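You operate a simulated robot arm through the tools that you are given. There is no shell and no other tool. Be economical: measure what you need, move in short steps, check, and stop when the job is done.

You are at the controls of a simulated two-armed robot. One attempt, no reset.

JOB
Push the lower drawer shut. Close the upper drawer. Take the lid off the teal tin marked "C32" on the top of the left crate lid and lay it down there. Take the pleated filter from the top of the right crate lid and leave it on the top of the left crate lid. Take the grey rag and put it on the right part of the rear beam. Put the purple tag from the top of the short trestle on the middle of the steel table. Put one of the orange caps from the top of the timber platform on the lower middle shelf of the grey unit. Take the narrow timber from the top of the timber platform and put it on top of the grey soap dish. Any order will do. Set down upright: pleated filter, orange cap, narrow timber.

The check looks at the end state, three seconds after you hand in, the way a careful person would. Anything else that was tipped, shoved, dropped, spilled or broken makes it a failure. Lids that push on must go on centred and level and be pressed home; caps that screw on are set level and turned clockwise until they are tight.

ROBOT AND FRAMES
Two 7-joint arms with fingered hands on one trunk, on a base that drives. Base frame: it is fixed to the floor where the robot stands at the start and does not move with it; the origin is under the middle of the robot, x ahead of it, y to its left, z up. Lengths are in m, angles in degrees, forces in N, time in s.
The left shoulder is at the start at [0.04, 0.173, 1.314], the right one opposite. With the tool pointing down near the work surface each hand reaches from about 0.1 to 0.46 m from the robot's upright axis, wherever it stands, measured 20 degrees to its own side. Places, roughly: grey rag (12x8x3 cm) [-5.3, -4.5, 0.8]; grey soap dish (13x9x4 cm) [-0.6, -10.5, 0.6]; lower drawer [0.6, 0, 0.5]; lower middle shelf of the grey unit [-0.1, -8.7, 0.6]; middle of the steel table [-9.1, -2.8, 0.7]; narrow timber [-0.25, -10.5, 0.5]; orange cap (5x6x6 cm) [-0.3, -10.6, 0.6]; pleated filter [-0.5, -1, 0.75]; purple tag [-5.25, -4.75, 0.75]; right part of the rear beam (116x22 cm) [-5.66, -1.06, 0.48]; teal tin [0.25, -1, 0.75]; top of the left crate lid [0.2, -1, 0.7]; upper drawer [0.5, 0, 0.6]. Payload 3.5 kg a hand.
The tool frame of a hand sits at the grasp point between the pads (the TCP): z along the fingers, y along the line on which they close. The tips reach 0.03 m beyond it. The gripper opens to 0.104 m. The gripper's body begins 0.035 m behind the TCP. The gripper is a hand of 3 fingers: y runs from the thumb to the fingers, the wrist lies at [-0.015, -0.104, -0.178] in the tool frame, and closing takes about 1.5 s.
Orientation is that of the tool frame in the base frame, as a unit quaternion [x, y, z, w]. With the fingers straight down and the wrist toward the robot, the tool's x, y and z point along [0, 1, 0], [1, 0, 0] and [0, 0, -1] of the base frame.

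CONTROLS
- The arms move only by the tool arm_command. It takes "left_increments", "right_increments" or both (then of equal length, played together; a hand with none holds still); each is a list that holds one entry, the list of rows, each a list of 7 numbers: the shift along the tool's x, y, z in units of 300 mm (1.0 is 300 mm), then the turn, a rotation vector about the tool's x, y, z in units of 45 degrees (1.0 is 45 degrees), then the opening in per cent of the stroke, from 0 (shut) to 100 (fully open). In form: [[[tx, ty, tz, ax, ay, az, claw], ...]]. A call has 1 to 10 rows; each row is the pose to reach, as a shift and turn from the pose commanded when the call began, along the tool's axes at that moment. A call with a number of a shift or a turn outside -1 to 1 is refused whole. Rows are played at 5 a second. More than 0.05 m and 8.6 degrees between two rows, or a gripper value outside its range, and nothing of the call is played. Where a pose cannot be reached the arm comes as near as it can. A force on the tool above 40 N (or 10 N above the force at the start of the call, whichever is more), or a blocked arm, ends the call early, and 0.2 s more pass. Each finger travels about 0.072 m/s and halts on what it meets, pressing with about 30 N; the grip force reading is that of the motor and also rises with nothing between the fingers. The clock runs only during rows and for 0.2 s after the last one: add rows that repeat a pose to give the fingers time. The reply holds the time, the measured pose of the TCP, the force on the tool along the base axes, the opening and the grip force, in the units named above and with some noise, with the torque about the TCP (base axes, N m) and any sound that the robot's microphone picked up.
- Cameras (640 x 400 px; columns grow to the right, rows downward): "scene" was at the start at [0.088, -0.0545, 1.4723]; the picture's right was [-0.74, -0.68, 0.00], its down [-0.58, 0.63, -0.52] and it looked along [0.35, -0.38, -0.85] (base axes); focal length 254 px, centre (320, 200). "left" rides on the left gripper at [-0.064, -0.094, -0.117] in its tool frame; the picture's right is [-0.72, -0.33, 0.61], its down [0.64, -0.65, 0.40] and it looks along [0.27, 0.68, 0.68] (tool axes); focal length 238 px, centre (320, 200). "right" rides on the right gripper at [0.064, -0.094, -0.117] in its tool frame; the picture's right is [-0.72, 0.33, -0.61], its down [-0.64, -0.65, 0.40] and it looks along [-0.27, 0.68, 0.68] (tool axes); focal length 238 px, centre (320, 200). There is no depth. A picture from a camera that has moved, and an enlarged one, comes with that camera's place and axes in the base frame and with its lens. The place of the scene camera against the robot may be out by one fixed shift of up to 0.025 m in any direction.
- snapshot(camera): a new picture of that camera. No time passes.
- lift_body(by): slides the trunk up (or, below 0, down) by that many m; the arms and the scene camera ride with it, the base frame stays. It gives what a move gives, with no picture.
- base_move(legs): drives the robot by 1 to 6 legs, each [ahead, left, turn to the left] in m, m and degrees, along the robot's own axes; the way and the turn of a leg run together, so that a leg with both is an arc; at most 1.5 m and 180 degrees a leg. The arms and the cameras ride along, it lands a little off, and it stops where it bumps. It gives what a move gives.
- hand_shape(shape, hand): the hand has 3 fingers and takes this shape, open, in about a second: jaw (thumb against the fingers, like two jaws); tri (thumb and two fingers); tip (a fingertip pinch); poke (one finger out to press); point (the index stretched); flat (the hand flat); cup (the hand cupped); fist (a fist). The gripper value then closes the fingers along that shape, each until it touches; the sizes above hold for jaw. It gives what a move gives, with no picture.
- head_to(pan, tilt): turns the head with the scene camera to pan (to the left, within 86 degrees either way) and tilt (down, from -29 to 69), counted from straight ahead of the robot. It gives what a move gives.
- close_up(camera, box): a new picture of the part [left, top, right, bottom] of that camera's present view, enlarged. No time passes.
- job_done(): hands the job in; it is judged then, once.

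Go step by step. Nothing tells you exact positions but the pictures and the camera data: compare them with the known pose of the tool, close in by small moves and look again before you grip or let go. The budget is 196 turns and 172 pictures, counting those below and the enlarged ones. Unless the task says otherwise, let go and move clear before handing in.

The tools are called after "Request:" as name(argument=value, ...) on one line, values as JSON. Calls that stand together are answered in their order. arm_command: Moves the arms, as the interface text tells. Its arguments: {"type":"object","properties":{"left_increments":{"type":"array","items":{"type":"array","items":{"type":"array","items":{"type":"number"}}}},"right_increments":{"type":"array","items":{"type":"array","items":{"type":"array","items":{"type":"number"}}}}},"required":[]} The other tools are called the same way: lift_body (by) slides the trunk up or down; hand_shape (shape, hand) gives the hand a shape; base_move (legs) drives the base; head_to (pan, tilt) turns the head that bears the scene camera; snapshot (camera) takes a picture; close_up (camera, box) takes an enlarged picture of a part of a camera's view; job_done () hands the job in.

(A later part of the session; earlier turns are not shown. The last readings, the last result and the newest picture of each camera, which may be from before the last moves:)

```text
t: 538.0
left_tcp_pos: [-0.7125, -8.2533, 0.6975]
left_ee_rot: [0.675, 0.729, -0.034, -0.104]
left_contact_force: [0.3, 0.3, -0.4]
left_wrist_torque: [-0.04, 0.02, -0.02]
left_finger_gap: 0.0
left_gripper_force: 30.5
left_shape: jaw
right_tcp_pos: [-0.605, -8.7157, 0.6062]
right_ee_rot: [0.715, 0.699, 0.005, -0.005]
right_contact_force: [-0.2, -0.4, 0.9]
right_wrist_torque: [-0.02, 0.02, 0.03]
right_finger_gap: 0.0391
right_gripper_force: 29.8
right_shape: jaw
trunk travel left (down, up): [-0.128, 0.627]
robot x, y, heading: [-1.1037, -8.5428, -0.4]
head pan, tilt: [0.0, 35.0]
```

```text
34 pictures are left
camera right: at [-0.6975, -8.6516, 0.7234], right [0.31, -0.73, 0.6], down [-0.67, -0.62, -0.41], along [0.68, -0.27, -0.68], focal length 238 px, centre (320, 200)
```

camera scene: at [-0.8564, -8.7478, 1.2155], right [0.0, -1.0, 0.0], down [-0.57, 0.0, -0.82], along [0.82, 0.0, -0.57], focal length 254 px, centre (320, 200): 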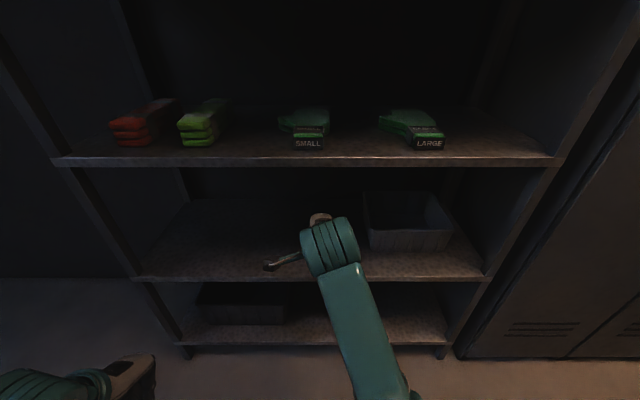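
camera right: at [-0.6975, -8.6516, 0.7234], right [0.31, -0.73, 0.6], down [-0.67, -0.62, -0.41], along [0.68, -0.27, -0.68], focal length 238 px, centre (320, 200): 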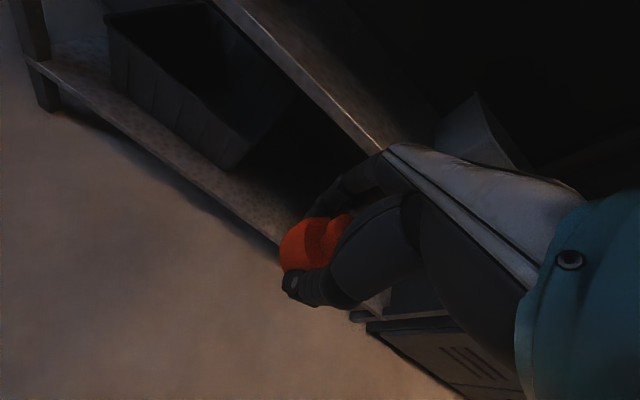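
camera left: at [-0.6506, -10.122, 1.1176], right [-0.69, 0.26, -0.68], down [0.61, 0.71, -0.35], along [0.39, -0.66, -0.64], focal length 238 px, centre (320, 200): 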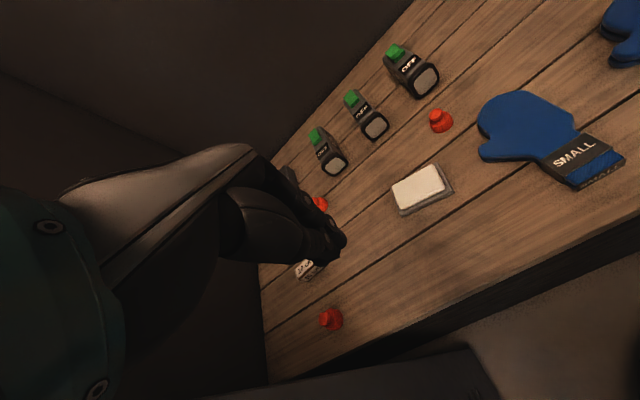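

Re-triangulated: shelf z≈0.55, front x≈-0.35. Raise 4 cm and drive forward 0.26 m so the cap enters above the shelf.

Request:
arm_command(right_increments=[[[0, 0, -0.07, 0, 0, 0, 0], [0, 0, -0.13, 0, 0, 0, 0]]])

Request:
base_move(legs=[[0.24, 0, 0]])

Request:
snapshot(camera="right")

Request:
snapshot(camera="scene")

```text
t: 538.5
left_tcp_pos: [-0.7123, -8.2528, 0.6983]
left_ee_rot: [0.675, 0.73, -0.035, -0.103]
left_contact_force: [-0.5, -0.5, -1.1]
left_wrist_torque: [-0.05, -0.01, -0.01]
left_finger_gap: 0.0
left_gripper_force: 29.5
left_shape: jaw
right_tcp_pos: [-0.605, -8.7178, 0.6448]
right_ee_rot: [0.714, 0.7, 0.005, -0.005]
right_contact_force: [0.7, -0.6, -0.2]
right_wrist_torque: [0.01, 0.01, 0.02]
right_finger_gap: 0.0391
right_gripper_force: 30.1
right_shape: jaw
trunk travel left (down, up): [-0.128, 0.627]
robot x, y, heading: [-1.1012, -8.5426, -0.6]
head pan, tilt: [0.0, 35.0]
```

```text
t: 540.3
left_tcp_pos: [-0.4762, -8.2544, 0.6979]
left_ee_rot: [0.676, 0.729, -0.034, -0.103]
left_contact_force: [-0.8, -0.1, 0.4]
left_wrist_torque: [0.02, 0.04, -0.01]
left_finger_gap: 0.0
left_gripper_force: 30.0
left_shape: jaw
right_tcp_pos: [-0.3675, -8.7198, 0.6438]
right_ee_rot: [0.714, 0.7, 0.005, -0.005]
right_contact_force: [0.1, -0.4, -0.4]
right_wrist_torque: [-0.01, 0.01, 0.02]
right_finger_gap: 0.0389
right_gripper_force: 30.2
right_shape: jaw
trunk travel left (down, up): [-0.128, 0.627]
robot x, y, heading: [-0.8641, -8.5417, -0.3]
head pan, tilt: [0.0, 35.0]
```

```text
33 pictures are left
camera right: at [-0.4601, -8.6542, 0.7616], right [0.31, -0.73, 0.6], down [-0.67, -0.62, -0.41], along [0.68, -0.27, -0.68], focal length 238 px, centre (320, 200)
```

right: 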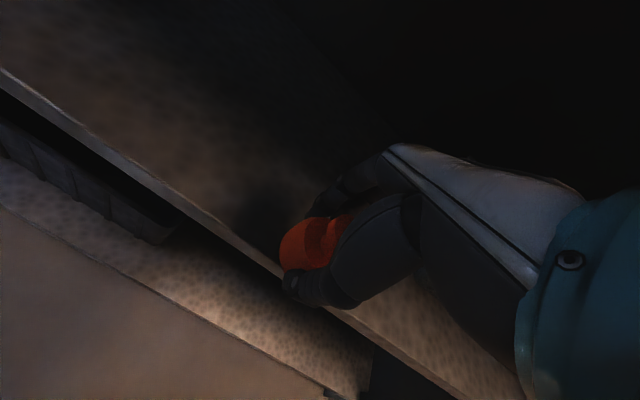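

```text
32 pictures are left
camera scene: at [-0.6187, -8.548, 1.2155], right [0.0, -1.0, 0.0], down [-0.57, 0.0, -0.82], along [0.82, 0.0, -0.57], focal length 254 px, centre (320, 200)
```

scene: 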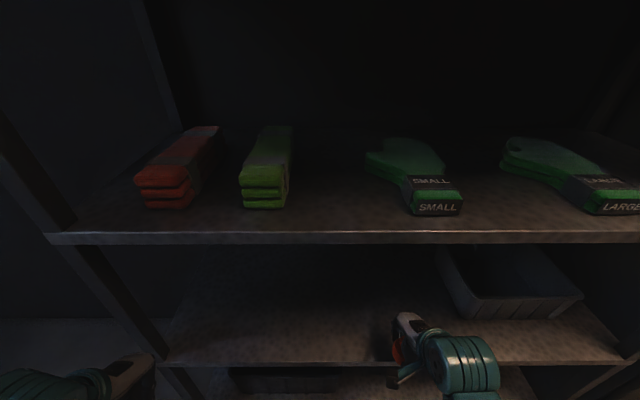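

Cap is over the shelf edge. Reach forward 0.13 m, then lower to contact.

Request:
arm_command(right_increments=[[[0, 0.11, 0, 0, 0, 0, 0], [0, 0.22, 0, 0, 0, 0, 0], [0, 0.33, 0, 0, 0, 0, 0], [0, 0.43, 0, 0, 0, 0, 0], [0, 0.43, 0.06, 0, 0, 0, 0], [0, 0.43, 0.11, 0, 0, 0, 0]]])

Request:
arm_command(right_increments=[[[0, 0, 0.015, 0, 0, 0, 0], [0, 0, 0.03, 0, 0, 0, 0], [0, 0, 0.045, 0, 0, 0, 0], [0, 0, 0.06, 0, 0, 0, 0], [0, 0, 0.075, 0, 0, 0, 0], [0, 0, 0.09, 0, 0, 0, 0], [0, 0, 0.105, 0, 0, 0, 0], [0, 0, 0.12, 0, 0, 0, 0]]])

Request:
snapshot(camera="right")

```text
t: 541.7
left_tcp_pos: [-0.4757, -8.2543, 0.6972]
left_ee_rot: [0.675, 0.73, -0.034, -0.102]
left_contact_force: [-0.7, 0.0, 0.6]
left_wrist_torque: [0.0, 0.02, -0.03]
left_finger_gap: 0.0
left_gripper_force: 30.0
left_shape: jaw
right_tcp_pos: [-0.2396, -8.7216, 0.6105]
right_ee_rot: [0.715, 0.699, 0.005, -0.005]
right_contact_force: [0.3, 0.3, -0.7]
right_wrist_torque: [0.0, 0.01, 0.04]
right_finger_gap: 0.0392
right_gripper_force: 29.6
right_shape: jaw
trunk travel left (down, up): [-0.128, 0.627]
robot x, y, heading: [-0.8661, -8.5436, -0.2]
head pan, tilt: [0.0, 35.0]
```

```text
t: 543.3
left_tcp_pos: [-0.477, -8.2533, 0.6989]
left_ee_rot: [0.675, 0.73, -0.034, -0.102]
left_contact_force: [0.3, 0.0, -0.3]
left_wrist_torque: [0.01, 0.02, -0.04]
left_finger_gap: 0.0001
left_gripper_force: 29.5
left_shape: jaw
right_tcp_pos: [-0.2331, -8.7203, 0.5919]
right_ee_rot: [0.715, 0.699, 0.015, 0.003]
right_contact_force: [-1.4, -0.5, 17.1]
right_wrist_torque: [-0.03, 0.21, -0.05]
right_finger_gap: 0.0411
right_gripper_force: 30.3
right_shape: jaw
trunk travel left (down, up): [-0.128, 0.627]
robot x, y, heading: [-0.8617, -8.542, -0.3]
head pan, tilt: [0.0, 35.0]
stopped in row 7 (right hand): the force on the tool passed its limit at 44 N (the readings are from after the stop); the commanded pose is now the measured one
```

```text
31 pictures are left
camera right: at [-0.3282, -8.6559, 0.7065], right [0.3, -0.74, 0.61], down [-0.66, -0.62, -0.43], along [0.69, -0.27, -0.67], focal length 238 px, centre (320, 200)
```

right: 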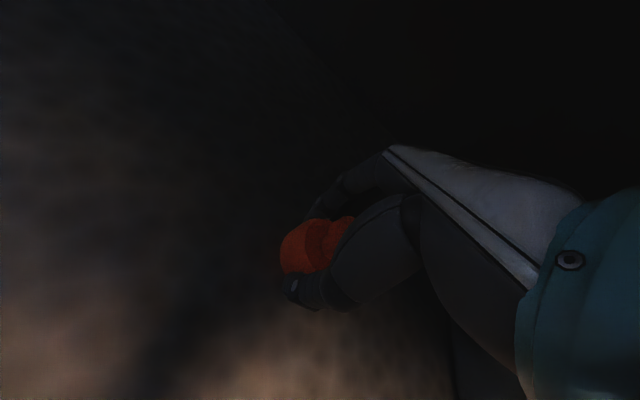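

Contact on the shelf. Release, lift a little and withdraw.

Request:
arm_command(right_increments=[[[0, 0, -0.005, 0, 0, 0, 50], [0, 0, -0.005, 0, 0, 0, 75], [0, 0, -0.005, 0, 0, 0, 100], [0, 0, -0.005, 0, 0, 0, 100]]])

Request:
arm_command(right_increments=[[[0, 0, -0.08, 0, 0, 0, 100], [0, 0, -0.16, 0, 0, 0, 100], [0, 0, -0.24, 0, 0, 0, 100], [0, -0.12, -0.24, 0, 0, 0, 100], [0, -0.26, -0.24, 0, 0, 0, 100], [0, -0.4, -0.24, 0, 0, 0, 100]]])

Request:
snapshot(camera="right")

```text
t: 544.3
left_tcp_pos: [-0.4766, -8.2539, 0.6983]
left_ee_rot: [0.675, 0.73, -0.034, -0.102]
left_contact_force: [0.6, -0.5, 1.1]
left_wrist_torque: [-0.03, -0.01, -0.02]
left_finger_gap: 0.0002
left_gripper_force: 30.4
left_shape: jaw
right_tcp_pos: [-0.2357, -8.7201, 0.5892]
right_ee_rot: [0.714, 0.7, 0.011, 0.001]
right_contact_force: [-4.7, 0.1, 16.1]
right_wrist_torque: [-0.25, -0.75, -0.05]
right_finger_gap: 0.1003
right_gripper_force: 0.1
right_shape: jaw
trunk travel left (down, up): [-0.128, 0.627]
robot x, y, heading: [-0.8603, -8.5422, -0.2]
head pan, tilt: [0.0, 35.0]
```

```text
t: 545.7
left_tcp_pos: [-0.4764, -8.2549, 0.6985]
left_ee_rot: [0.675, 0.729, -0.034, -0.103]
left_contact_force: [-0.6, 1.3, 0.5]
left_wrist_torque: [-0.03, 0.04, 0.0]
left_finger_gap: 0.0
left_gripper_force: 30.3
left_shape: jaw
right_tcp_pos: [-0.3563, -8.7206, 0.6586]
right_ee_rot: [0.715, 0.699, 0.01, -0.001]
right_contact_force: [0.5, 0.3, -0.1]
right_wrist_torque: [-0.01, 0.02, 0.0]
right_finger_gap: 0.1038
right_gripper_force: 0.0
right_shape: jaw
trunk travel left (down, up): [-0.128, 0.627]
robot x, y, heading: [-0.8642, -8.5456, -0.1]
head pan, tilt: [0.0, 35.0]
```

```text
30 pictures are left
camera right: at [-0.4507, -8.6557, 0.7753], right [0.3, -0.74, 0.61], down [-0.66, -0.62, -0.42], along [0.69, -0.27, -0.67], focal length 238 px, centre (320, 200)
```

right: 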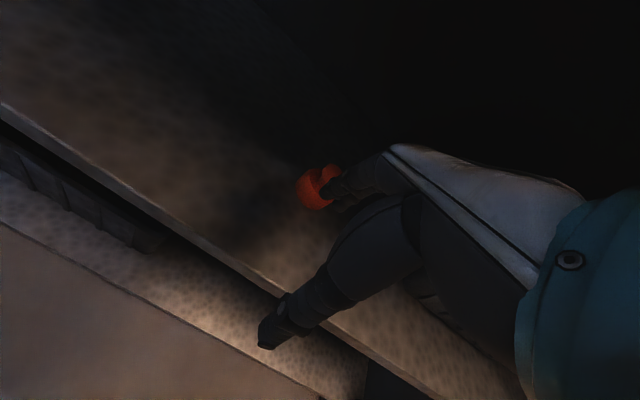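

Cap stands upright on the shelf. Now the timber with the left hand: back away, raise, turn to the platform at x≈-1.2.

Request:
base_move(legs=[[-0.36, 0, 0]])

Request:
lift_body(by=0.15)

Request:
base_move(legs=[[0, 0, -90], [1.25, 0, 0]])

Request:
arm_command(left_increments=[[[-0.02, 0.1, -0.04, -0.06, 0, 0, 60], [-0.04, 0.22, -0.08, -0.12, 0, 0, 100], [-0.06, 0.34, -0.1, -0.18, 0, 0, 100], [-0.08, 0.46, -0.1, -0.24, 0, 0, 100], [-0.1, 0.58, -0.1, -0.28, 0, 0, 100]]])

Request:
snapshot(camera="scene")

```text
t: 548.0
left_tcp_pos: [-0.8318, -8.2529, 0.6983]
left_ee_rot: [0.675, 0.73, -0.034, -0.103]
left_contact_force: [0.0, 0.4, 0.0]
left_wrist_torque: [0.0, -0.01, -0.02]
left_finger_gap: 0.0
left_gripper_force: 29.9
left_shape: jaw
right_tcp_pos: [-0.7108, -8.7182, 0.6582]
right_ee_rot: [0.714, 0.7, 0.01, -0.001]
right_contact_force: [0.8, 0.7, -0.1]
right_wrist_torque: [-0.02, 0.01, 0.01]
right_finger_gap: 0.1037
right_gripper_force: 0.0
right_shape: jaw
trunk travel left (down, up): [-0.128, 0.627]
robot x, y, heading: [-1.2201, -8.54, -0.2]
head pan, tilt: [0.0, 35.0]
```

```text
t: 549.8
left_tcp_pos: [-0.8319, -8.2529, 0.8479]
left_ee_rot: [0.676, 0.729, -0.034, -0.103]
left_contact_force: [-0.7, -0.4, -0.1]
left_wrist_torque: [0.01, 0.03, 0.02]
left_finger_gap: 0.0003
left_gripper_force: 29.8
left_shape: jaw
right_tcp_pos: [-0.711, -8.7183, 0.8089]
right_ee_rot: [0.715, 0.699, 0.01, -0.001]
right_contact_force: [-0.1, -0.1, 0.4]
right_wrist_torque: [-0.01, 0.01, -0.01]
right_finger_gap: 0.1037
right_gripper_force: 0.1
right_shape: jaw
trunk travel left (down, up): [-0.278, 0.477]
robot x, y, heading: [-1.2242, -8.5414, 0.1]
head pan, tilt: [0.0, 35.0]
```

```text
t: 560.0
left_tcp_pos: [-0.983, -10.1844, 0.8487]
left_ee_rot: [0.994, 0.027, 0.051, -0.097]
left_contact_force: [-0.6, -0.2, -0.1]
left_wrist_torque: [-0.02, 0.01, -0.01]
left_finger_gap: 0.0001
left_gripper_force: 30.5
left_shape: jaw
right_tcp_pos: [-1.4511, -10.2943, 0.8088]
right_ee_rot: [1.0, -0.022, 0.007, 0.007]
right_contact_force: [0.6, -0.7, 0.7]
right_wrist_torque: [0.01, 0.02, -0.02]
right_finger_gap: 0.1038
right_gripper_force: 0.0
right_shape: jaw
trunk travel left (down, up): [-0.278, 0.477]
robot x, y, heading: [-1.2592, -9.7866, -91.8]
head pan, tilt: [0.0, 35.0]
```

```text
t: 561.2
left_tcp_pos: [-1.0043, -10.3623, 0.8417]
left_ee_rot: [0.998, 0.021, 0.055, 0.013]
left_contact_force: [0.5, 0.1, -0.1]
left_wrist_torque: [0.02, 0.03, -0.01]
left_finger_gap: 0.1038
left_gripper_force: 0.0
left_shape: jaw
right_tcp_pos: [-1.4514, -10.294, 0.8094]
right_ee_rot: [1.0, -0.023, 0.008, 0.007]
right_contact_force: [-0.2, -0.3, -0.3]
right_wrist_torque: [-0.03, 0.02, 0.03]
right_finger_gap: 0.1037
right_gripper_force: 0.1
right_shape: jaw
trunk travel left (down, up): [-0.278, 0.477]
robot x, y, heading: [-1.2641, -9.7891, -91.7]
head pan, tilt: [0.0, 35.0]
```

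```text
29 pictures are left
camera scene: at [-1.2616, -9.9602, 1.371], right [-1.0, 0.03, 0.0], down [0.02, 0.57, -0.82], along [-0.02, -0.82, -0.57], focal length 254 px, centre (320, 200)
```

scene: 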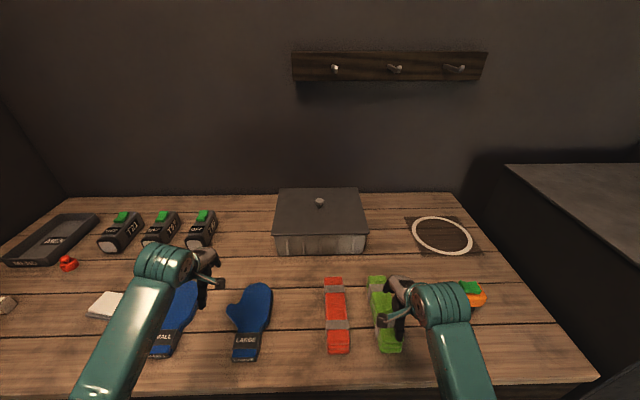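

The left arm is extended forward with its elbow in line. Shift the base left toward the timber, keeping clear of the locker.

Request:
base_move(legs=[[0.07, 0.52, 1.7]])

Request:
arm_command(left_increments=[[[0.14, 0, 0, 0, 0, 0, 100], [0.28, 0, 0, 0, 0, 0, 100], [0.42, 0, 0, 0, 0, 0, 100], [0.55, 0, 0, 0, 0, 0, 100]]])

Request:
snapshot(camera="left")

Request:
snapshot(camera="scene")

```text
t: 564.3
left_tcp_pos: [-0.4789, -10.4361, 0.8406]
left_ee_rot: [0.998, 0.027, 0.049, 0.012]
left_contact_force: [-0.1, 0.2, -0.4]
left_wrist_torque: [0.01, -0.01, -0.06]
left_finger_gap: 0.1038
left_gripper_force: 0.1
left_shape: jaw
right_tcp_pos: [-0.9221, -10.3764, 0.8083]
right_ee_rot: [1.0, -0.015, 0.009, 0.007]
right_contact_force: [0.1, 0.1, 0.5]
right_wrist_torque: [0.0, -0.01, 0.04]
right_finger_gap: 0.1038
right_gripper_force: 0.0
right_shape: jaw
trunk travel left (down, up): [-0.278, 0.477]
robot x, y, heading: [-0.737, -9.8675, -90.7]
head pan, tilt: [0.0, 35.0]
stopped in leg 1: the robot was blocked; the commanded pose is now the measured one
```

```text
t: 565.1
left_tcp_pos: [-0.4672, -10.4483, 0.845]
left_ee_rot: [0.999, -0.013, -0.039, 0.02]
left_contact_force: [0.0, -0.3, -0.6]
left_wrist_torque: [0.01, 0.06, 0.0]
left_finger_gap: 0.1035
left_gripper_force: 0.1
left_shape: jaw
right_tcp_pos: [-0.9358, -10.3786, 0.8088]
right_ee_rot: [1.0, -0.021, 0.013, 0.006]
right_contact_force: [-0.5, -0.6, 0.4]
right_wrist_torque: [0.01, -0.01, 0.0]
right_finger_gap: 0.1037
right_gripper_force: 0.1
right_shape: jaw
trunk travel left (down, up): [-0.278, 0.477]
robot x, y, heading: [-0.7425, -9.8729, -91.5]
head pan, tilt: [0.0, 35.0]
stopped in row 4 (left hand): the arm was blocked; the commanded pose is now the measured one
```

```text
28 pictures are left
camera left: at [-0.5185, -10.3483, 0.9613], right [-0.76, 0.32, -0.57], down [0.62, 0.62, -0.48], along [0.2, -0.72, -0.67], focal length 238 px, centre (320, 200)
```

left: 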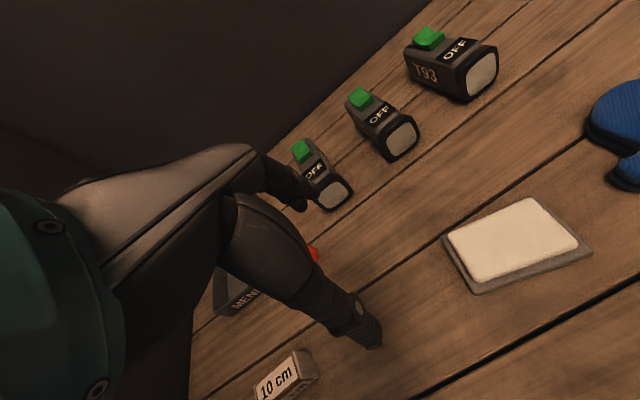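

```text
27 pictures are left
camera scene: at [-0.7537, -10.0437, 1.3717], right [-1.0, 0.03, -0.01], down [0.02, 0.58, -0.82], along [-0.02, -0.82, -0.58], focal length 254 px, centre (320, 200)
```

scene: 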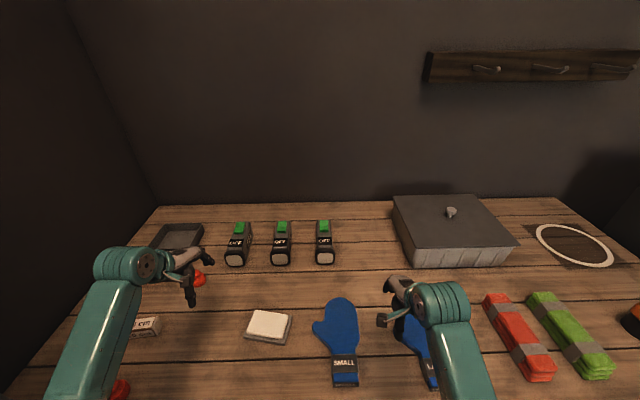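

The left elbow meets the locker here. New idea: stand further right (x≈-0.9) and reach left with the hand tilted sideways so the fingers come along the block. Shift right and tilt the left hand.

Request:
base_move(legs=[[0, -0.16, 1.5]])

Request:
arm_command(left_increments=[[[0, 0, 0, 0, 0.165, 0, 100], [0, 0, 0, 0, 0.33, 0, 100], [0.05, 0, 0, 0, 0.5, 0, 100], [0.1, 0, 0, 0, 0.66, 0, 100], [0.15, 0, 0, 0, 0.83, 0, 100], [0.2, 0, 0, 0, 1, 0, 100]]])

Request:
snapshot(camera="scene")

```text
t: 566.5
left_tcp_pos: [-0.5953, -10.435, 0.8401]
left_ee_rot: [0.999, 0.006, -0.038, 0.019]
left_contact_force: [-0.4, 0.1, -0.3]
left_wrist_torque: [0.01, -0.02, 0.01]
left_finger_gap: 0.1037
left_gripper_force: 0.1
left_shape: jaw
right_tcp_pos: [-1.0753, -10.3806, 0.8088]
right_ee_rot: [1.0, -0.005, 0.009, 0.007]
right_contact_force: [-0.6, 0.0, -1.5]
right_wrist_torque: [0.02, 0.0, 0.01]
right_finger_gap: 0.1036
right_gripper_force: 0.1
right_shape: jaw
trunk travel left (down, up): [-0.278, 0.477]
robot x, y, heading: [-0.9025, -9.8682, -89.8]
head pan, tilt: [0.0, 35.0]
```

```text
t: 567.9
left_tcp_pos: [-0.5333, -10.4325, 0.8352]
left_ee_rot: [0.937, 0.013, 0.348, 0.015]
left_contact_force: [-0.3, -0.2, 0.1]
left_wrist_torque: [0.01, -0.05, 0.01]
left_finger_gap: 0.1035
left_gripper_force: 0.1
left_shape: jaw
right_tcp_pos: [-1.0749, -10.3798, 0.8097]
right_ee_rot: [1.0, -0.006, 0.008, 0.007]
right_contact_force: [-0.6, 0.5, 0.3]
right_wrist_torque: [0.0, 0.01, 0.02]
right_finger_gap: 0.1038
right_gripper_force: 0.0
right_shape: jaw
trunk travel left (down, up): [-0.278, 0.477]
robot x, y, heading: [-0.9036, -9.8656, -89.7]
head pan, tilt: [0.0, 35.0]
```

```text
26 pictures are left
camera scene: at [-0.8961, -10.0396, 1.3711], right [-1.0, 0.0, 0.0], down [0.0, 0.57, -0.82], along [0.0, -0.82, -0.57], focal length 254 px, centre (320, 200)
```

scene: 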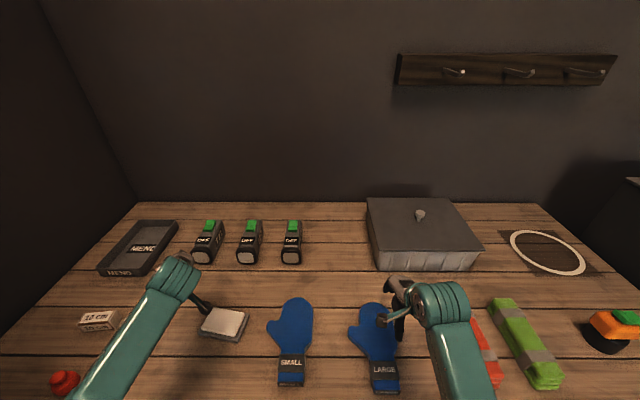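

Works well. Extend left toward the block at height with more tilt.

Request:
arm_command(left_increments=[[[0.1, 0.015, 0.1, 0, 0.05, 0, 100], [0.2, 0.03, 0.21, 0, 0.1, 0, 100], [0.3, 0.045, 0.32, 0, 0.15, 0, 100], [0.4, 0.06, 0.43, 0, 0.2, 0, 100], [0.5, 0.075, 0.54, 0, 0.25, 0, 100], [0.6, 0.09, 0.65, 0, 0.3, 0, 100], [0.676, 0.1, 0.735, 0, 0.333, 0, 100]]])

Request:
snapshot(camera="left")

Request:
snapshot(camera="scene")

```text
t: 569.5
left_tcp_pos: [-0.2347, -10.4621, 0.7999]
left_ee_rot: [0.884, 0.015, 0.466, 0.014]
left_contact_force: [-0.4, -0.2, -0.9]
left_wrist_torque: [0.01, 0.02, 0.0]
left_finger_gap: 0.1038
left_gripper_force: 0.1
left_shape: jaw
right_tcp_pos: [-1.0757, -10.3803, 0.809]
right_ee_rot: [1.0, -0.006, 0.008, 0.007]
right_contact_force: [-0.6, 0.3, -0.5]
right_wrist_torque: [-0.03, -0.01, 0.01]
right_finger_gap: 0.1036
right_gripper_force: 0.1
right_shape: jaw
trunk travel left (down, up): [-0.278, 0.477]
robot x, y, heading: [-0.9011, -9.8682, -89.7]
head pan, tilt: [0.0, 35.0]
```

```text
25 pictures are left
camera left: at [-0.3676, -10.3681, 0.8085], right [0.1, 0.29, -0.95], down [0.69, 0.67, 0.28], along [0.72, -0.68, -0.14], focal length 238 px, centre (320, 200)
```

left: 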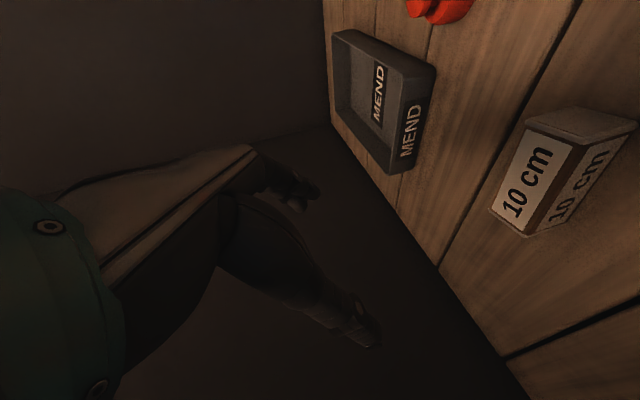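

```text
24 pictures are left
camera scene: at [-0.8961, -10.0398, 1.371], right [-1.0, 0.0, 0.0], down [0.0, 0.57, -0.82], along [0.0, -0.82, -0.57], focal length 254 px, centre (320, 200)
```

scene: 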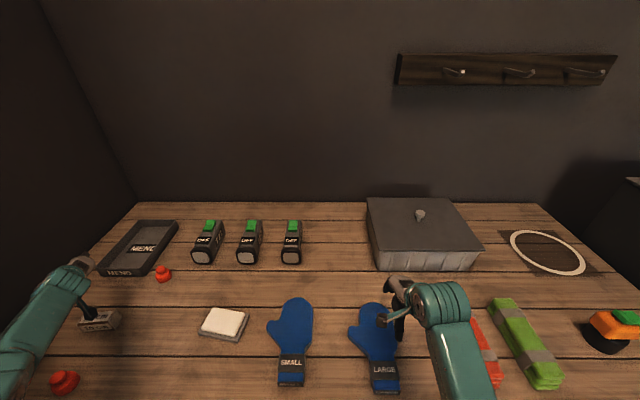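

Good reach: block centre ≈(-0.217,-10.462), yawed ~11°. Align the left hand's yaw, raise the right hand, then lower the trunk 0.14 m.

Request:
arm_command(left_increments=[[[0, 0, 0, 0.067, 0.003, -0.046, 100], [0, 0, 0, 0.133, 0.007, -0.09, 100], [0, 0, 0, 0.2, 0.01, -0.137, 100], [0, 0, 0, 0.2, 0.01, -0.137, 100]]], right_increments=[[[0, 0, -0.12, 0, 0, 0, 100], [0, 0, -0.24, 0, 0, 0, 100], [0, 0, -0.36, 0, 0, 0, 100], [0, 0, -0.45, 0, 0, 0, 100]]])

Request:
lift_body(by=-0.13)

Request:
snapshot(camera="left")

Request:
close_up(camera="scene", box=[0, 220, 240, 370])

```text
t: 570.5
left_tcp_pos: [-0.2363, -10.4618, 0.8006]
left_ee_rot: [0.879, 0.098, 0.466, -0.033]
left_contact_force: [-0.1, -0.6, -0.5]
left_wrist_torque: [-0.01, -0.04, -0.02]
left_finger_gap: 0.1036
left_gripper_force: 0.1
left_shape: jaw
right_tcp_pos: [-1.0751, -10.3772, 0.9457]
right_ee_rot: [1.0, -0.006, 0.008, 0.007]
right_contact_force: [0.7, 0.0, 0.5]
right_wrist_torque: [0.06, 0.0, 0.01]
right_finger_gap: 0.1038
right_gripper_force: 0.0
right_shape: jaw
trunk travel left (down, up): [-0.278, 0.477]
robot x, y, heading: [-0.903, -9.8724, -89.8]
head pan, tilt: [0.0, 35.0]
```

```text
t: 572.1
left_tcp_pos: [-0.2361, -10.4604, 0.6718]
left_ee_rot: [0.878, 0.098, 0.467, -0.031]
left_contact_force: [0.3, 0.3, 0.0]
left_wrist_torque: [0.04, 0.01, -0.01]
left_finger_gap: 0.1041
left_gripper_force: 0.0
left_shape: jaw
right_tcp_pos: [-1.0774, -10.3777, 0.8143]
right_ee_rot: [1.0, -0.007, 0.008, 0.009]
right_contact_force: [1.3, 0.5, -0.1]
right_wrist_torque: [0.0, -0.01, -0.01]
right_finger_gap: 0.1036
right_gripper_force: 0.1
right_shape: jaw
trunk travel left (down, up): [-0.148, 0.607]
robot x, y, heading: [-0.9053, -9.8694, -89.4]
head pan, tilt: [0.0, 35.0]
```

```text
23 pictures are left
camera left: at [-0.385, -10.3948, 0.6799], right [0.04, 0.31, -0.95], down [0.55, 0.79, 0.28], along [0.84, -0.53, -0.14], focal length 238 px, centre (320, 200)
```

left: 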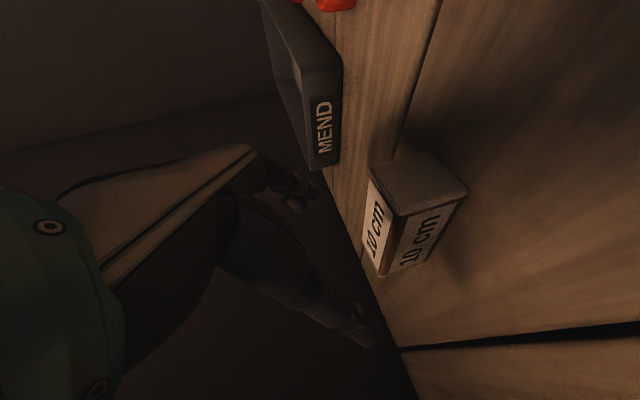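

```text
2.67 times, centred on (120, 295) of scene
camera zoom: at [-0.8959, -10.1015, 1.2368], right [-1.0, 0.0, 0.0], down [0.0, 0.57, -0.82], along [0.0, -0.82, -0.57], focal length 677 px, centre (853, -53)
```

zoom: 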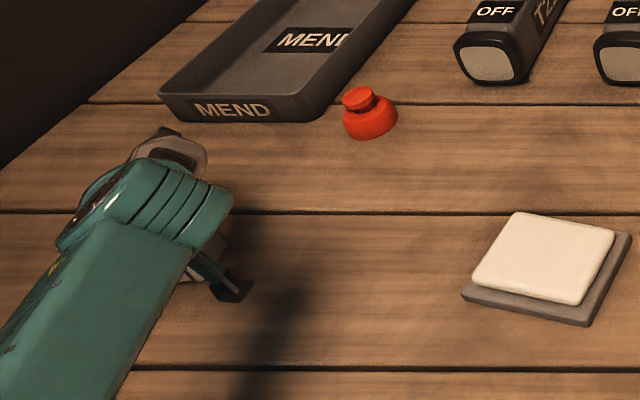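

Block measured: right end x≈-0.258, top z≈0.618, width ≈3.7 cm, aligned. Descend 7 cm onto it.

Request:
arm_command(left_increments=[[[-0.06, 0.002, 0.037, 0, 0, 0, 100], [-0.11, 0.003, 0.068, 0, 0, 0, 100], [-0.155, 0.005, 0.096, 0, 0, 0, 100], [-0.185, 0.006, 0.115, 0, 0, 0, 100]]])

Request:
snapshot(camera="left")

```text
t: 573.1
left_tcp_pos: [-0.2375, -10.4646, 0.6063]
left_ee_rot: [0.879, 0.098, 0.465, -0.031]
left_contact_force: [-0.4, -0.5, 0.7]
left_wrist_torque: [0.0, 0.04, 0.01]
left_finger_gap: 0.1036
left_gripper_force: 0.0
left_shape: jaw
right_tcp_pos: [-1.0763, -10.378, 0.8144]
right_ee_rot: [1.0, -0.006, 0.007, 0.007]
right_contact_force: [-0.6, 0.6, 0.3]
right_wrist_torque: [0.0, 0.02, -0.03]
right_finger_gap: 0.1038
right_gripper_force: 0.1
right_shape: jaw
trunk travel left (down, up): [-0.148, 0.607]
robot x, y, heading: [-0.9063, -9.8681, -89.7]
head pan, tilt: [0.0, 35.0]
```

```text
21 pictures are left
camera left: at [-0.3853, -10.3983, 0.6151], right [0.04, 0.31, -0.95], down [0.55, 0.79, 0.28], along [0.84, -0.53, -0.14], focal length 238 px, centre (320, 200)
```

left: 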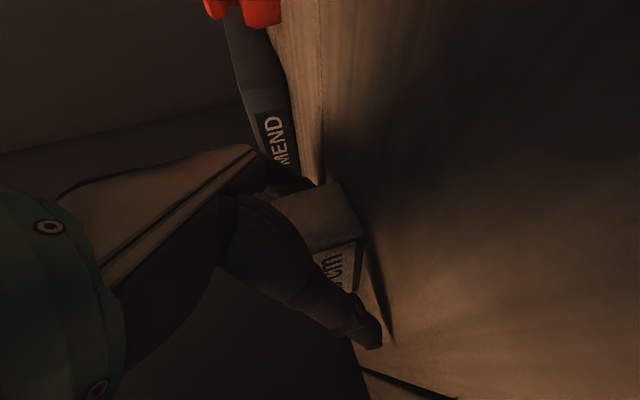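

The block lies between thumb and fingers. Close the grip.

Request:
arm_command(left_increments=[[[0, 0, 0, 0, 0, 0, 60], [0, 0, 0, 0, 0, 0, 30], [0, 0, 0, 0, 0, 0, 0], [0, 0, 0, 0, 0, 0, 0], [0, 0, 0, 0, 0, 0, 0], [0, 0, 0, 0, 0, 0, 0], [0, 0, 0, 0, 0, 0, 0]]])

Request:
snapshot(camera="left")

```text
t: 574.7
left_tcp_pos: [-0.2362, -10.4643, 0.6057]
left_ee_rot: [0.879, 0.097, 0.466, -0.032]
left_contact_force: [-0.2, -1.5, -0.8]
left_wrist_torque: [0.0, 0.02, 0.01]
left_finger_gap: 0.0348
left_gripper_force: 30.2
left_shape: jaw
right_tcp_pos: [-1.0763, -10.3788, 0.8156]
right_ee_rot: [1.0, -0.006, 0.008, 0.008]
right_contact_force: [-0.2, 0.0, -0.1]
right_wrist_torque: [0.0, 0.03, 0.01]
right_finger_gap: 0.1039
right_gripper_force: 0.0
right_shape: jaw
trunk travel left (down, up): [-0.148, 0.607]
robot x, y, heading: [-0.9039, -9.8668, -89.8]
head pan, tilt: [0.0, 35.0]
```

```text
20 pictures are left
camera left: at [-0.3852, -10.3983, 0.6151], right [0.04, 0.31, -0.95], down [0.55, 0.79, 0.28], along [0.84, -0.53, -0.14], focal length 238 px, centre (320, 200)
```

left: 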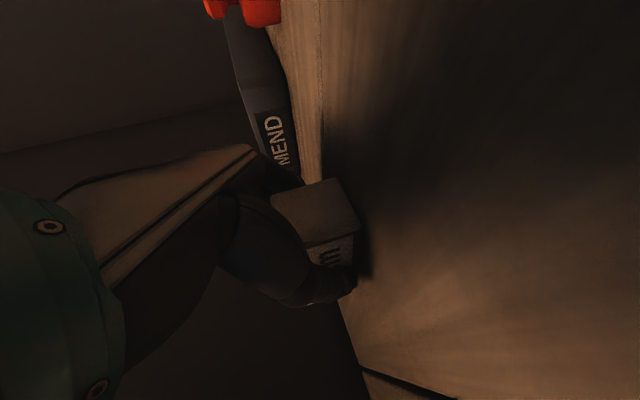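

Gripped (35 mm). Lift with the trunk, then shift the base right 0.385 m so the block is over the dish.

Request:
lift_body(by=0.13)

Request:
base_move(legs=[[0, -0.385, 0]])

Request:
head_to(pan=15, tilt=45)

Request:
snapshot(camera="scene")

Request:
snapshot(camera="left")

```text
t: 576.3
left_tcp_pos: [-0.2388, -10.4745, 0.8079]
left_ee_rot: [0.879, 0.13, 0.458, 0.028]
left_contact_force: [0.0, -0.2, -0.1]
left_wrist_torque: [-0.01, 0.02, 0.0]
left_finger_gap: 0.0349
left_gripper_force: 30.2
left_shape: jaw
right_tcp_pos: [-1.0775, -10.3784, 0.9436]
right_ee_rot: [1.0, -0.005, 0.008, 0.007]
right_contact_force: [-1.2, -0.3, -0.6]
right_wrist_torque: [-0.05, 0.01, -0.02]
right_finger_gap: 0.1038
right_gripper_force: 0.0
right_shape: jaw
trunk travel left (down, up): [-0.278, 0.477]
robot x, y, heading: [-0.9021, -9.8727, -89.6]
head pan, tilt: [0.0, 35.0]
```

```text
t: 578.7
left_tcp_pos: [-0.6242, -10.4757, 0.8101]
left_ee_rot: [0.879, 0.127, 0.459, 0.029]
left_contact_force: [0.1, 0.5, -0.9]
left_wrist_torque: [0.0, 0.0, 0.01]
left_finger_gap: 0.0347
left_gripper_force: 29.5
left_shape: jaw
right_tcp_pos: [-1.4616, -10.3787, 0.9443]
right_ee_rot: [1.0, -0.008, 0.008, 0.007]
right_contact_force: [-1.4, 0.1, -0.5]
right_wrist_torque: [0.0, -0.03, -0.01]
right_finger_gap: 0.1038
right_gripper_force: 0.0
right_shape: jaw
trunk travel left (down, up): [-0.278, 0.477]
robot x, y, heading: [-1.2851, -9.8692, -90.0]
head pan, tilt: [0.0, 35.0]
```

```text
t: 579.5
left_tcp_pos: [-0.6234, -10.4759, 0.8084]
left_ee_rot: [0.879, 0.128, 0.459, 0.029]
left_contact_force: [0.3, 0.2, -0.4]
left_wrist_torque: [0.0, 0.05, 0.01]
left_finger_gap: 0.035
left_gripper_force: 29.9
left_shape: jaw
right_tcp_pos: [-1.4633, -10.3789, 0.9431]
right_ee_rot: [1.0, -0.008, 0.008, 0.007]
right_contact_force: [-0.9, -0.7, 0.1]
right_wrist_torque: [0.05, 0.02, -0.02]
right_finger_gap: 0.1035
right_gripper_force: 0.0
right_shape: jaw
trunk travel left (down, up): [-0.278, 0.477]
robot x, y, heading: [-1.2885, -9.8716, -90.1]
head pan, tilt: [15.0, 45.0]
```

```text
19 pictures are left
camera scene: at [-1.2586, -10.031, 1.3563], right [-0.97, -0.26, 0.0], down [-0.18, 0.68, -0.71], along [0.18, -0.68, -0.71], focal length 254 px, centre (320, 200)
```

scene: 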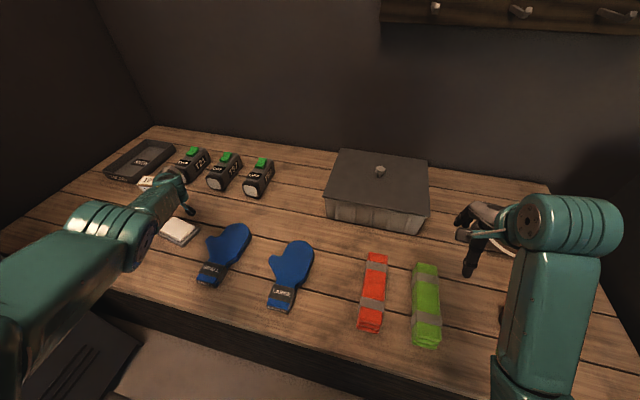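

```text
18 pictures are left
camera left: at [-0.772, -10.4095, 0.8076], right [0.04, 0.17, -0.98], down [0.55, 0.82, 0.17], along [0.83, -0.55, -0.06], focal length 238 px, centre (320, 200)
```

left: 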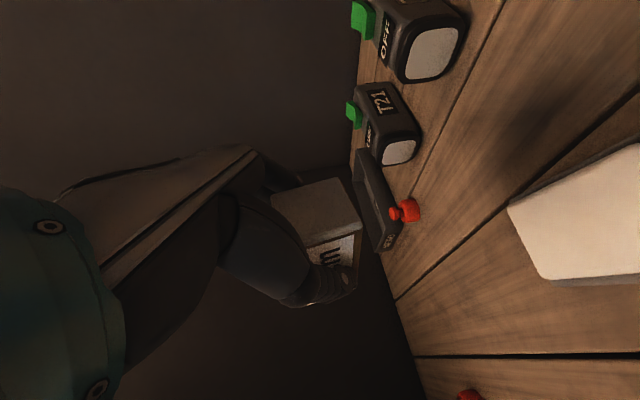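

The last lift over-stretched the arm and rolled the block ~7°. Bring the hand inward with the orientation restored, then shift the base left by the same amount.

Request:
arm_command(left_increments=[[[-0.06, -0.04, -0.1, 0.028, 0.009, 0.037, 0], [-0.125, -0.08, -0.2, 0.056, 0.018, 0.073, 0], [-0.19, -0.12, -0.3, 0.083, 0.028, 0.11, 0], [-0.257, -0.163, -0.403, 0.111, 0.037, 0.146, 0], [-0.257, -0.163, -0.403, 0.111, 0.037, 0.146, 0]]])

Request:
base_move(legs=[[0, 0.15, 0]])

Request:
lift_body(by=-0.1)

Request:
snapshot(camera="left")

Request:
snapshot(camera="scene")

```text
t: 580.7
left_tcp_pos: [-0.778, -10.4575, 0.8096]
left_ee_rot: [0.879, 0.097, 0.466, -0.038]
left_contact_force: [-0.1, 0.6, -0.9]
left_wrist_torque: [-0.01, -0.01, -0.04]
left_finger_gap: 0.0348
left_gripper_force: 30.0
left_shape: jaw
right_tcp_pos: [-1.4606, -10.3782, 0.9443]
right_ee_rot: [1.0, -0.008, 0.008, 0.007]
right_contact_force: [-0.4, 0.4, -0.1]
right_wrist_torque: [-0.02, 0.03, 0.0]
right_finger_gap: 0.1037
right_gripper_force: 0.1
right_shape: jaw
trunk travel left (down, up): [-0.278, 0.477]
robot x, y, heading: [-1.282, -9.8764, -89.8]
head pan, tilt: [15.0, 45.0]
```

```text
t: 582.0
left_tcp_pos: [-0.6263, -10.4557, 0.808]
left_ee_rot: [0.878, 0.099, 0.466, -0.037]
left_contact_force: [0.1, 0.5, -0.3]
left_wrist_torque: [0.03, 0.05, -0.01]
left_finger_gap: 0.0345
left_gripper_force: 30.2
left_shape: jaw
right_tcp_pos: [-1.3115, -10.3786, 0.9449]
right_ee_rot: [1.0, -0.007, 0.008, 0.007]
right_contact_force: [-0.8, 0.6, -0.8]
right_wrist_torque: [0.01, 0.02, 0.04]
right_finger_gap: 0.1036
right_gripper_force: 0.1
right_shape: jaw
trunk travel left (down, up): [-0.278, 0.477]
robot x, y, heading: [-1.138, -9.8708, -90.3]
head pan, tilt: [15.0, 45.0]
```

```text
t: 583.4
left_tcp_pos: [-0.6293, -10.4567, 0.709]
left_ee_rot: [0.879, 0.098, 0.466, -0.037]
left_contact_force: [-0.2, 1.0, -0.5]
left_wrist_torque: [-0.04, 0.0, 0.0]
left_finger_gap: 0.0348
left_gripper_force: 29.9
left_shape: jaw
right_tcp_pos: [-1.3116, -10.3769, 0.845]
right_ee_rot: [1.0, -0.008, 0.007, 0.008]
right_contact_force: [0.2, 0.7, 0.1]
right_wrist_torque: [-0.01, -0.02, 0.02]
right_finger_gap: 0.1038
right_gripper_force: 0.0
right_shape: jaw
trunk travel left (down, up): [-0.178, 0.577]
robot x, y, heading: [-1.1366, -9.8709, -90.1]
head pan, tilt: [15.0, 45.0]
```

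```text
17 pictures are left
camera left: at [-0.7767, -10.3915, 0.7186], right [0.04, 0.32, -0.95], down [0.54, 0.79, 0.28], along [0.84, -0.53, -0.14], focal length 238 px, centre (320, 200)
```

left: 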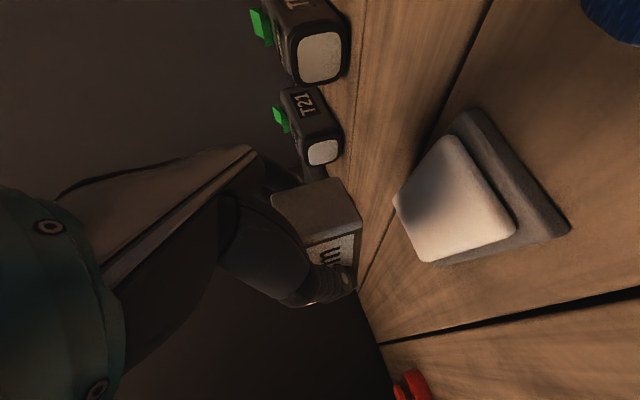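

```text
16 pictures are left
camera scene: at [-1.109, -10.0767, 1.2534], right [-0.97, -0.26, 0.0], down [-0.18, 0.68, -0.71], along [0.18, -0.68, -0.71], focal length 254 px, centre (320, 200)
```

scene: 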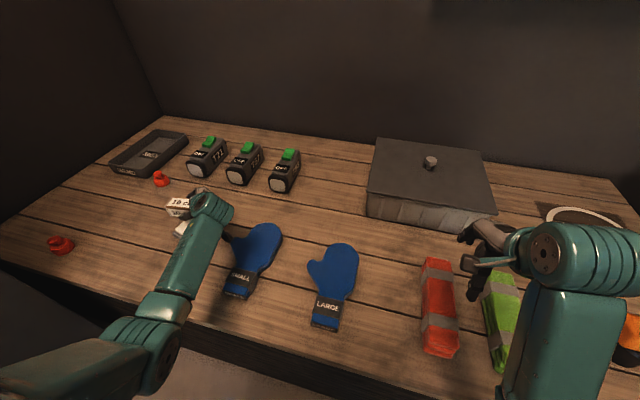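

Orientation restored and the block centre is over the soap (centre ≈(-0.605,-10.457)). Lower 5 cm, then slowly to contact.

Request:
arm_command(left_increments=[[[-0.05, 0.001, 0.04, 0, 0, 0, 0], [-0.1, 0.003, 0.08, 0, 0, 0, 0], [-0.135, 0.004, 0.11, 0, 0, 0, 0]]])

Request:
arm_command(left_increments=[[[-0.006, 0, 0.004, 0, 0, 0, 0], [-0.012, 0, 0.008, 0, 0, 0, 0], [-0.018, 0, 0.012, 0, 0, 0, 0], [-0.024, 0, 0.016, 0, 0, 0, 0], [-0.03, 0, 0.02, 0, 0, 0, 0]]])

Request:
snapshot(camera="left")

```text
t: 584.2
left_tcp_pos: [-0.6224, -10.4583, 0.6564]
left_ee_rot: [0.879, 0.097, 0.466, -0.037]
left_contact_force: [0.1, 0.1, -0.8]
left_wrist_torque: [0.01, 0.02, 0.01]
left_finger_gap: 0.035
left_gripper_force: 30.1
left_shape: jaw
right_tcp_pos: [-1.3111, -10.3776, 0.8442]
right_ee_rot: [1.0, -0.007, 0.008, 0.007]
right_contact_force: [-0.5, 0.1, -0.3]
right_wrist_torque: [-0.01, 0.0, 0.0]
right_finger_gap: 0.1036
right_gripper_force: 0.0
right_shape: jaw
trunk travel left (down, up): [-0.178, 0.577]
robot x, y, heading: [-1.1377, -9.869, -89.8]
head pan, tilt: [15.0, 45.0]
```

```text
t: 585.4
left_tcp_pos: [-0.6229, -10.4593, 0.6467]
left_ee_rot: [0.879, 0.097, 0.466, -0.037]
left_contact_force: [0.0, -0.4, -0.5]
left_wrist_torque: [-0.02, 0.02, 0.0]
left_finger_gap: 0.0344
left_gripper_force: 30.2
left_shape: jaw
right_tcp_pos: [-1.3119, -10.3788, 0.8443]
right_ee_rot: [1.0, -0.008, 0.008, 0.007]
right_contact_force: [-0.1, -0.2, -0.4]
right_wrist_torque: [0.0, 0.0, -0.03]
right_finger_gap: 0.1039
right_gripper_force: 0.1
right_shape: jaw
trunk travel left (down, up): [-0.178, 0.577]
robot x, y, heading: [-1.1366, -9.8701, -89.9]
head pan, tilt: [15.0, 45.0]
```

```text
15 pictures are left
camera left: at [-0.7716, -10.3937, 0.656], right [0.04, 0.32, -0.95], down [0.54, 0.79, 0.28], along [0.84, -0.53, -0.14], focal length 238 px, centre (320, 200)
```

left: 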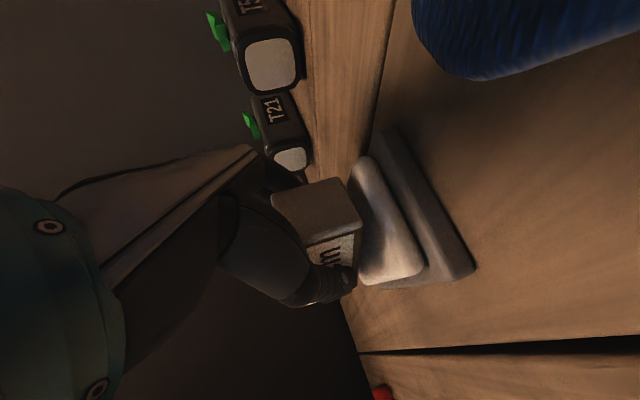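

Nearly there. Continue in 2 mm steps.

Request:
arm_command(left_increments=[[[-0.0055, 0, 0.0037, 0, 0, 0, 0], [-0.011, 0, 0.0075, 0, 0, 0, 0], [-0.0165, 0, 0.011, 0, 0, 0, 0]]])

Request:
arm_command(left_increments=[[[-0.0055, 0, 0.0037, 0, 0, 0, 0], [-0.008, 0, 0.0055, 0, 0, 0, 0]]])

Request:
snapshot(camera="left")

```text
t: 586.2
left_tcp_pos: [-0.6231, -10.4586, 0.6395]
left_ee_rot: [0.879, 0.097, 0.466, -0.038]
left_contact_force: [0.3, -1.1, -1.1]
left_wrist_torque: [0.0, 0.04, 0.0]
left_finger_gap: 0.0348
left_gripper_force: 29.8
left_shape: jaw
right_tcp_pos: [-1.312, -10.3785, 0.8436]
right_ee_rot: [1.0, -0.008, 0.008, 0.007]
right_contact_force: [0.2, 0.6, -0.7]
right_wrist_torque: [-0.02, -0.01, 0.01]
right_finger_gap: 0.104
right_gripper_force: 0.0
right_shape: jaw
trunk travel left (down, up): [-0.178, 0.577]
robot x, y, heading: [-1.138, -9.8717, -90.0]
head pan, tilt: [15.0, 45.0]
```

```text
t: 586.8
left_tcp_pos: [-0.6232, -10.4596, 0.6374]
left_ee_rot: [0.878, 0.098, 0.466, -0.037]
left_contact_force: [-0.3, 0.3, 2.2]
left_wrist_torque: [-0.02, -0.02, -0.01]
left_finger_gap: 0.0345
left_gripper_force: 29.9
left_shape: jaw
right_tcp_pos: [-1.312, -10.3793, 0.8452]
right_ee_rot: [1.0, -0.008, 0.008, 0.007]
right_contact_force: [0.1, 0.9, 0.3]
right_wrist_torque: [0.0, 0.0, -0.01]
right_finger_gap: 0.1037
right_gripper_force: 0.2
right_shape: jaw
trunk travel left (down, up): [-0.178, 0.577]
robot x, y, heading: [-1.1374, -9.8709, -89.7]
head pan, tilt: [15.0, 45.0]
```

```text
14 pictures are left
camera left: at [-0.7718, -10.3941, 0.6472], right [0.04, 0.32, -0.95], down [0.54, 0.79, 0.28], along [0.84, -0.53, -0.14], focal length 238 px, centre (320, 200)
```

left: 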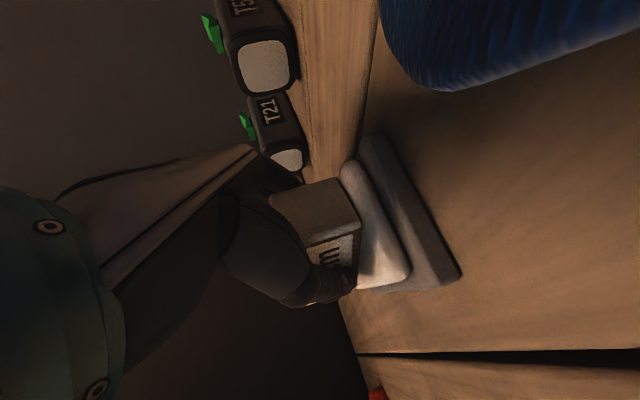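

First contact (2 N). One more 1.5 mm, then open slowly.

Request:
arm_command(left_increments=[[[-0.004, 0, 0.0028, 0, 0, 0, 0], [-0.004, 0, 0.0028, 0, 0, 0, 0]]])

Request:
arm_command(left_increments=[[[0, 0, 0, 0, 0, 0, 40], [0, 0, 0, 0, 0, 0, 55], [0, 0, 0, 0, 0, 0, 75], [0, 0, 0, 0, 0, 0, 90], [0, 0, 0, 0, 0, 0, 90]]])

Request:
snapshot(camera="left")

```text
t: 587.4
left_tcp_pos: [-0.6233, -10.4588, 0.6379]
left_ee_rot: [0.879, 0.097, 0.466, -0.037]
left_contact_force: [-0.5, 1.0, 8.5]
left_wrist_torque: [-0.07, -0.15, 0.06]
left_finger_gap: 0.035
left_gripper_force: 29.0
left_shape: jaw
right_tcp_pos: [-1.3128, -10.3767, 0.8443]
right_ee_rot: [1.0, -0.008, 0.009, 0.009]
right_contact_force: [-0.6, 0.4, 0.7]
right_wrist_torque: [0.0, 0.04, 0.03]
right_finger_gap: 0.1036
right_gripper_force: 0.0
right_shape: jaw
trunk travel left (down, up): [-0.178, 0.577]
robot x, y, heading: [-1.1384, -9.8677, -90.0]
head pan, tilt: [15.0, 45.0]
```

```text
t: 588.6
left_tcp_pos: [-0.6228, -10.4589, 0.6356]
left_ee_rot: [0.879, 0.097, 0.466, -0.038]
left_contact_force: [0.1, 0.0, 0.1]
left_wrist_torque: [-0.03, 0.03, -0.04]
left_finger_gap: 0.0933
left_gripper_force: 0.0
left_shape: jaw
right_tcp_pos: [-1.3112, -10.3796, 0.8448]
right_ee_rot: [1.0, -0.009, 0.008, 0.008]
right_contact_force: [-0.1, -0.1, 0.4]
right_wrist_torque: [0.01, -0.03, 0.0]
right_finger_gap: 0.104
right_gripper_force: 0.1
right_shape: jaw
trunk travel left (down, up): [-0.178, 0.577]
robot x, y, heading: [-1.1356, -9.8675, -89.8]
head pan, tilt: [15.0, 45.0]
```

```text
13 pictures are left
camera left: at [-0.7723, -10.3939, 0.6449], right [0.04, 0.32, -0.95], down [0.54, 0.79, 0.28], along [0.84, -0.53, -0.14], focal length 238 px, centre (320, 200)
```

left: 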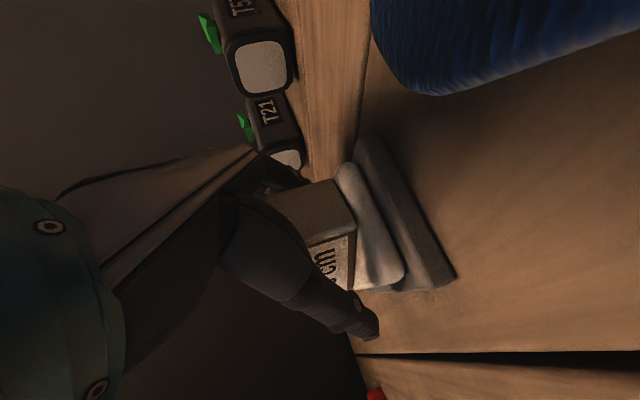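

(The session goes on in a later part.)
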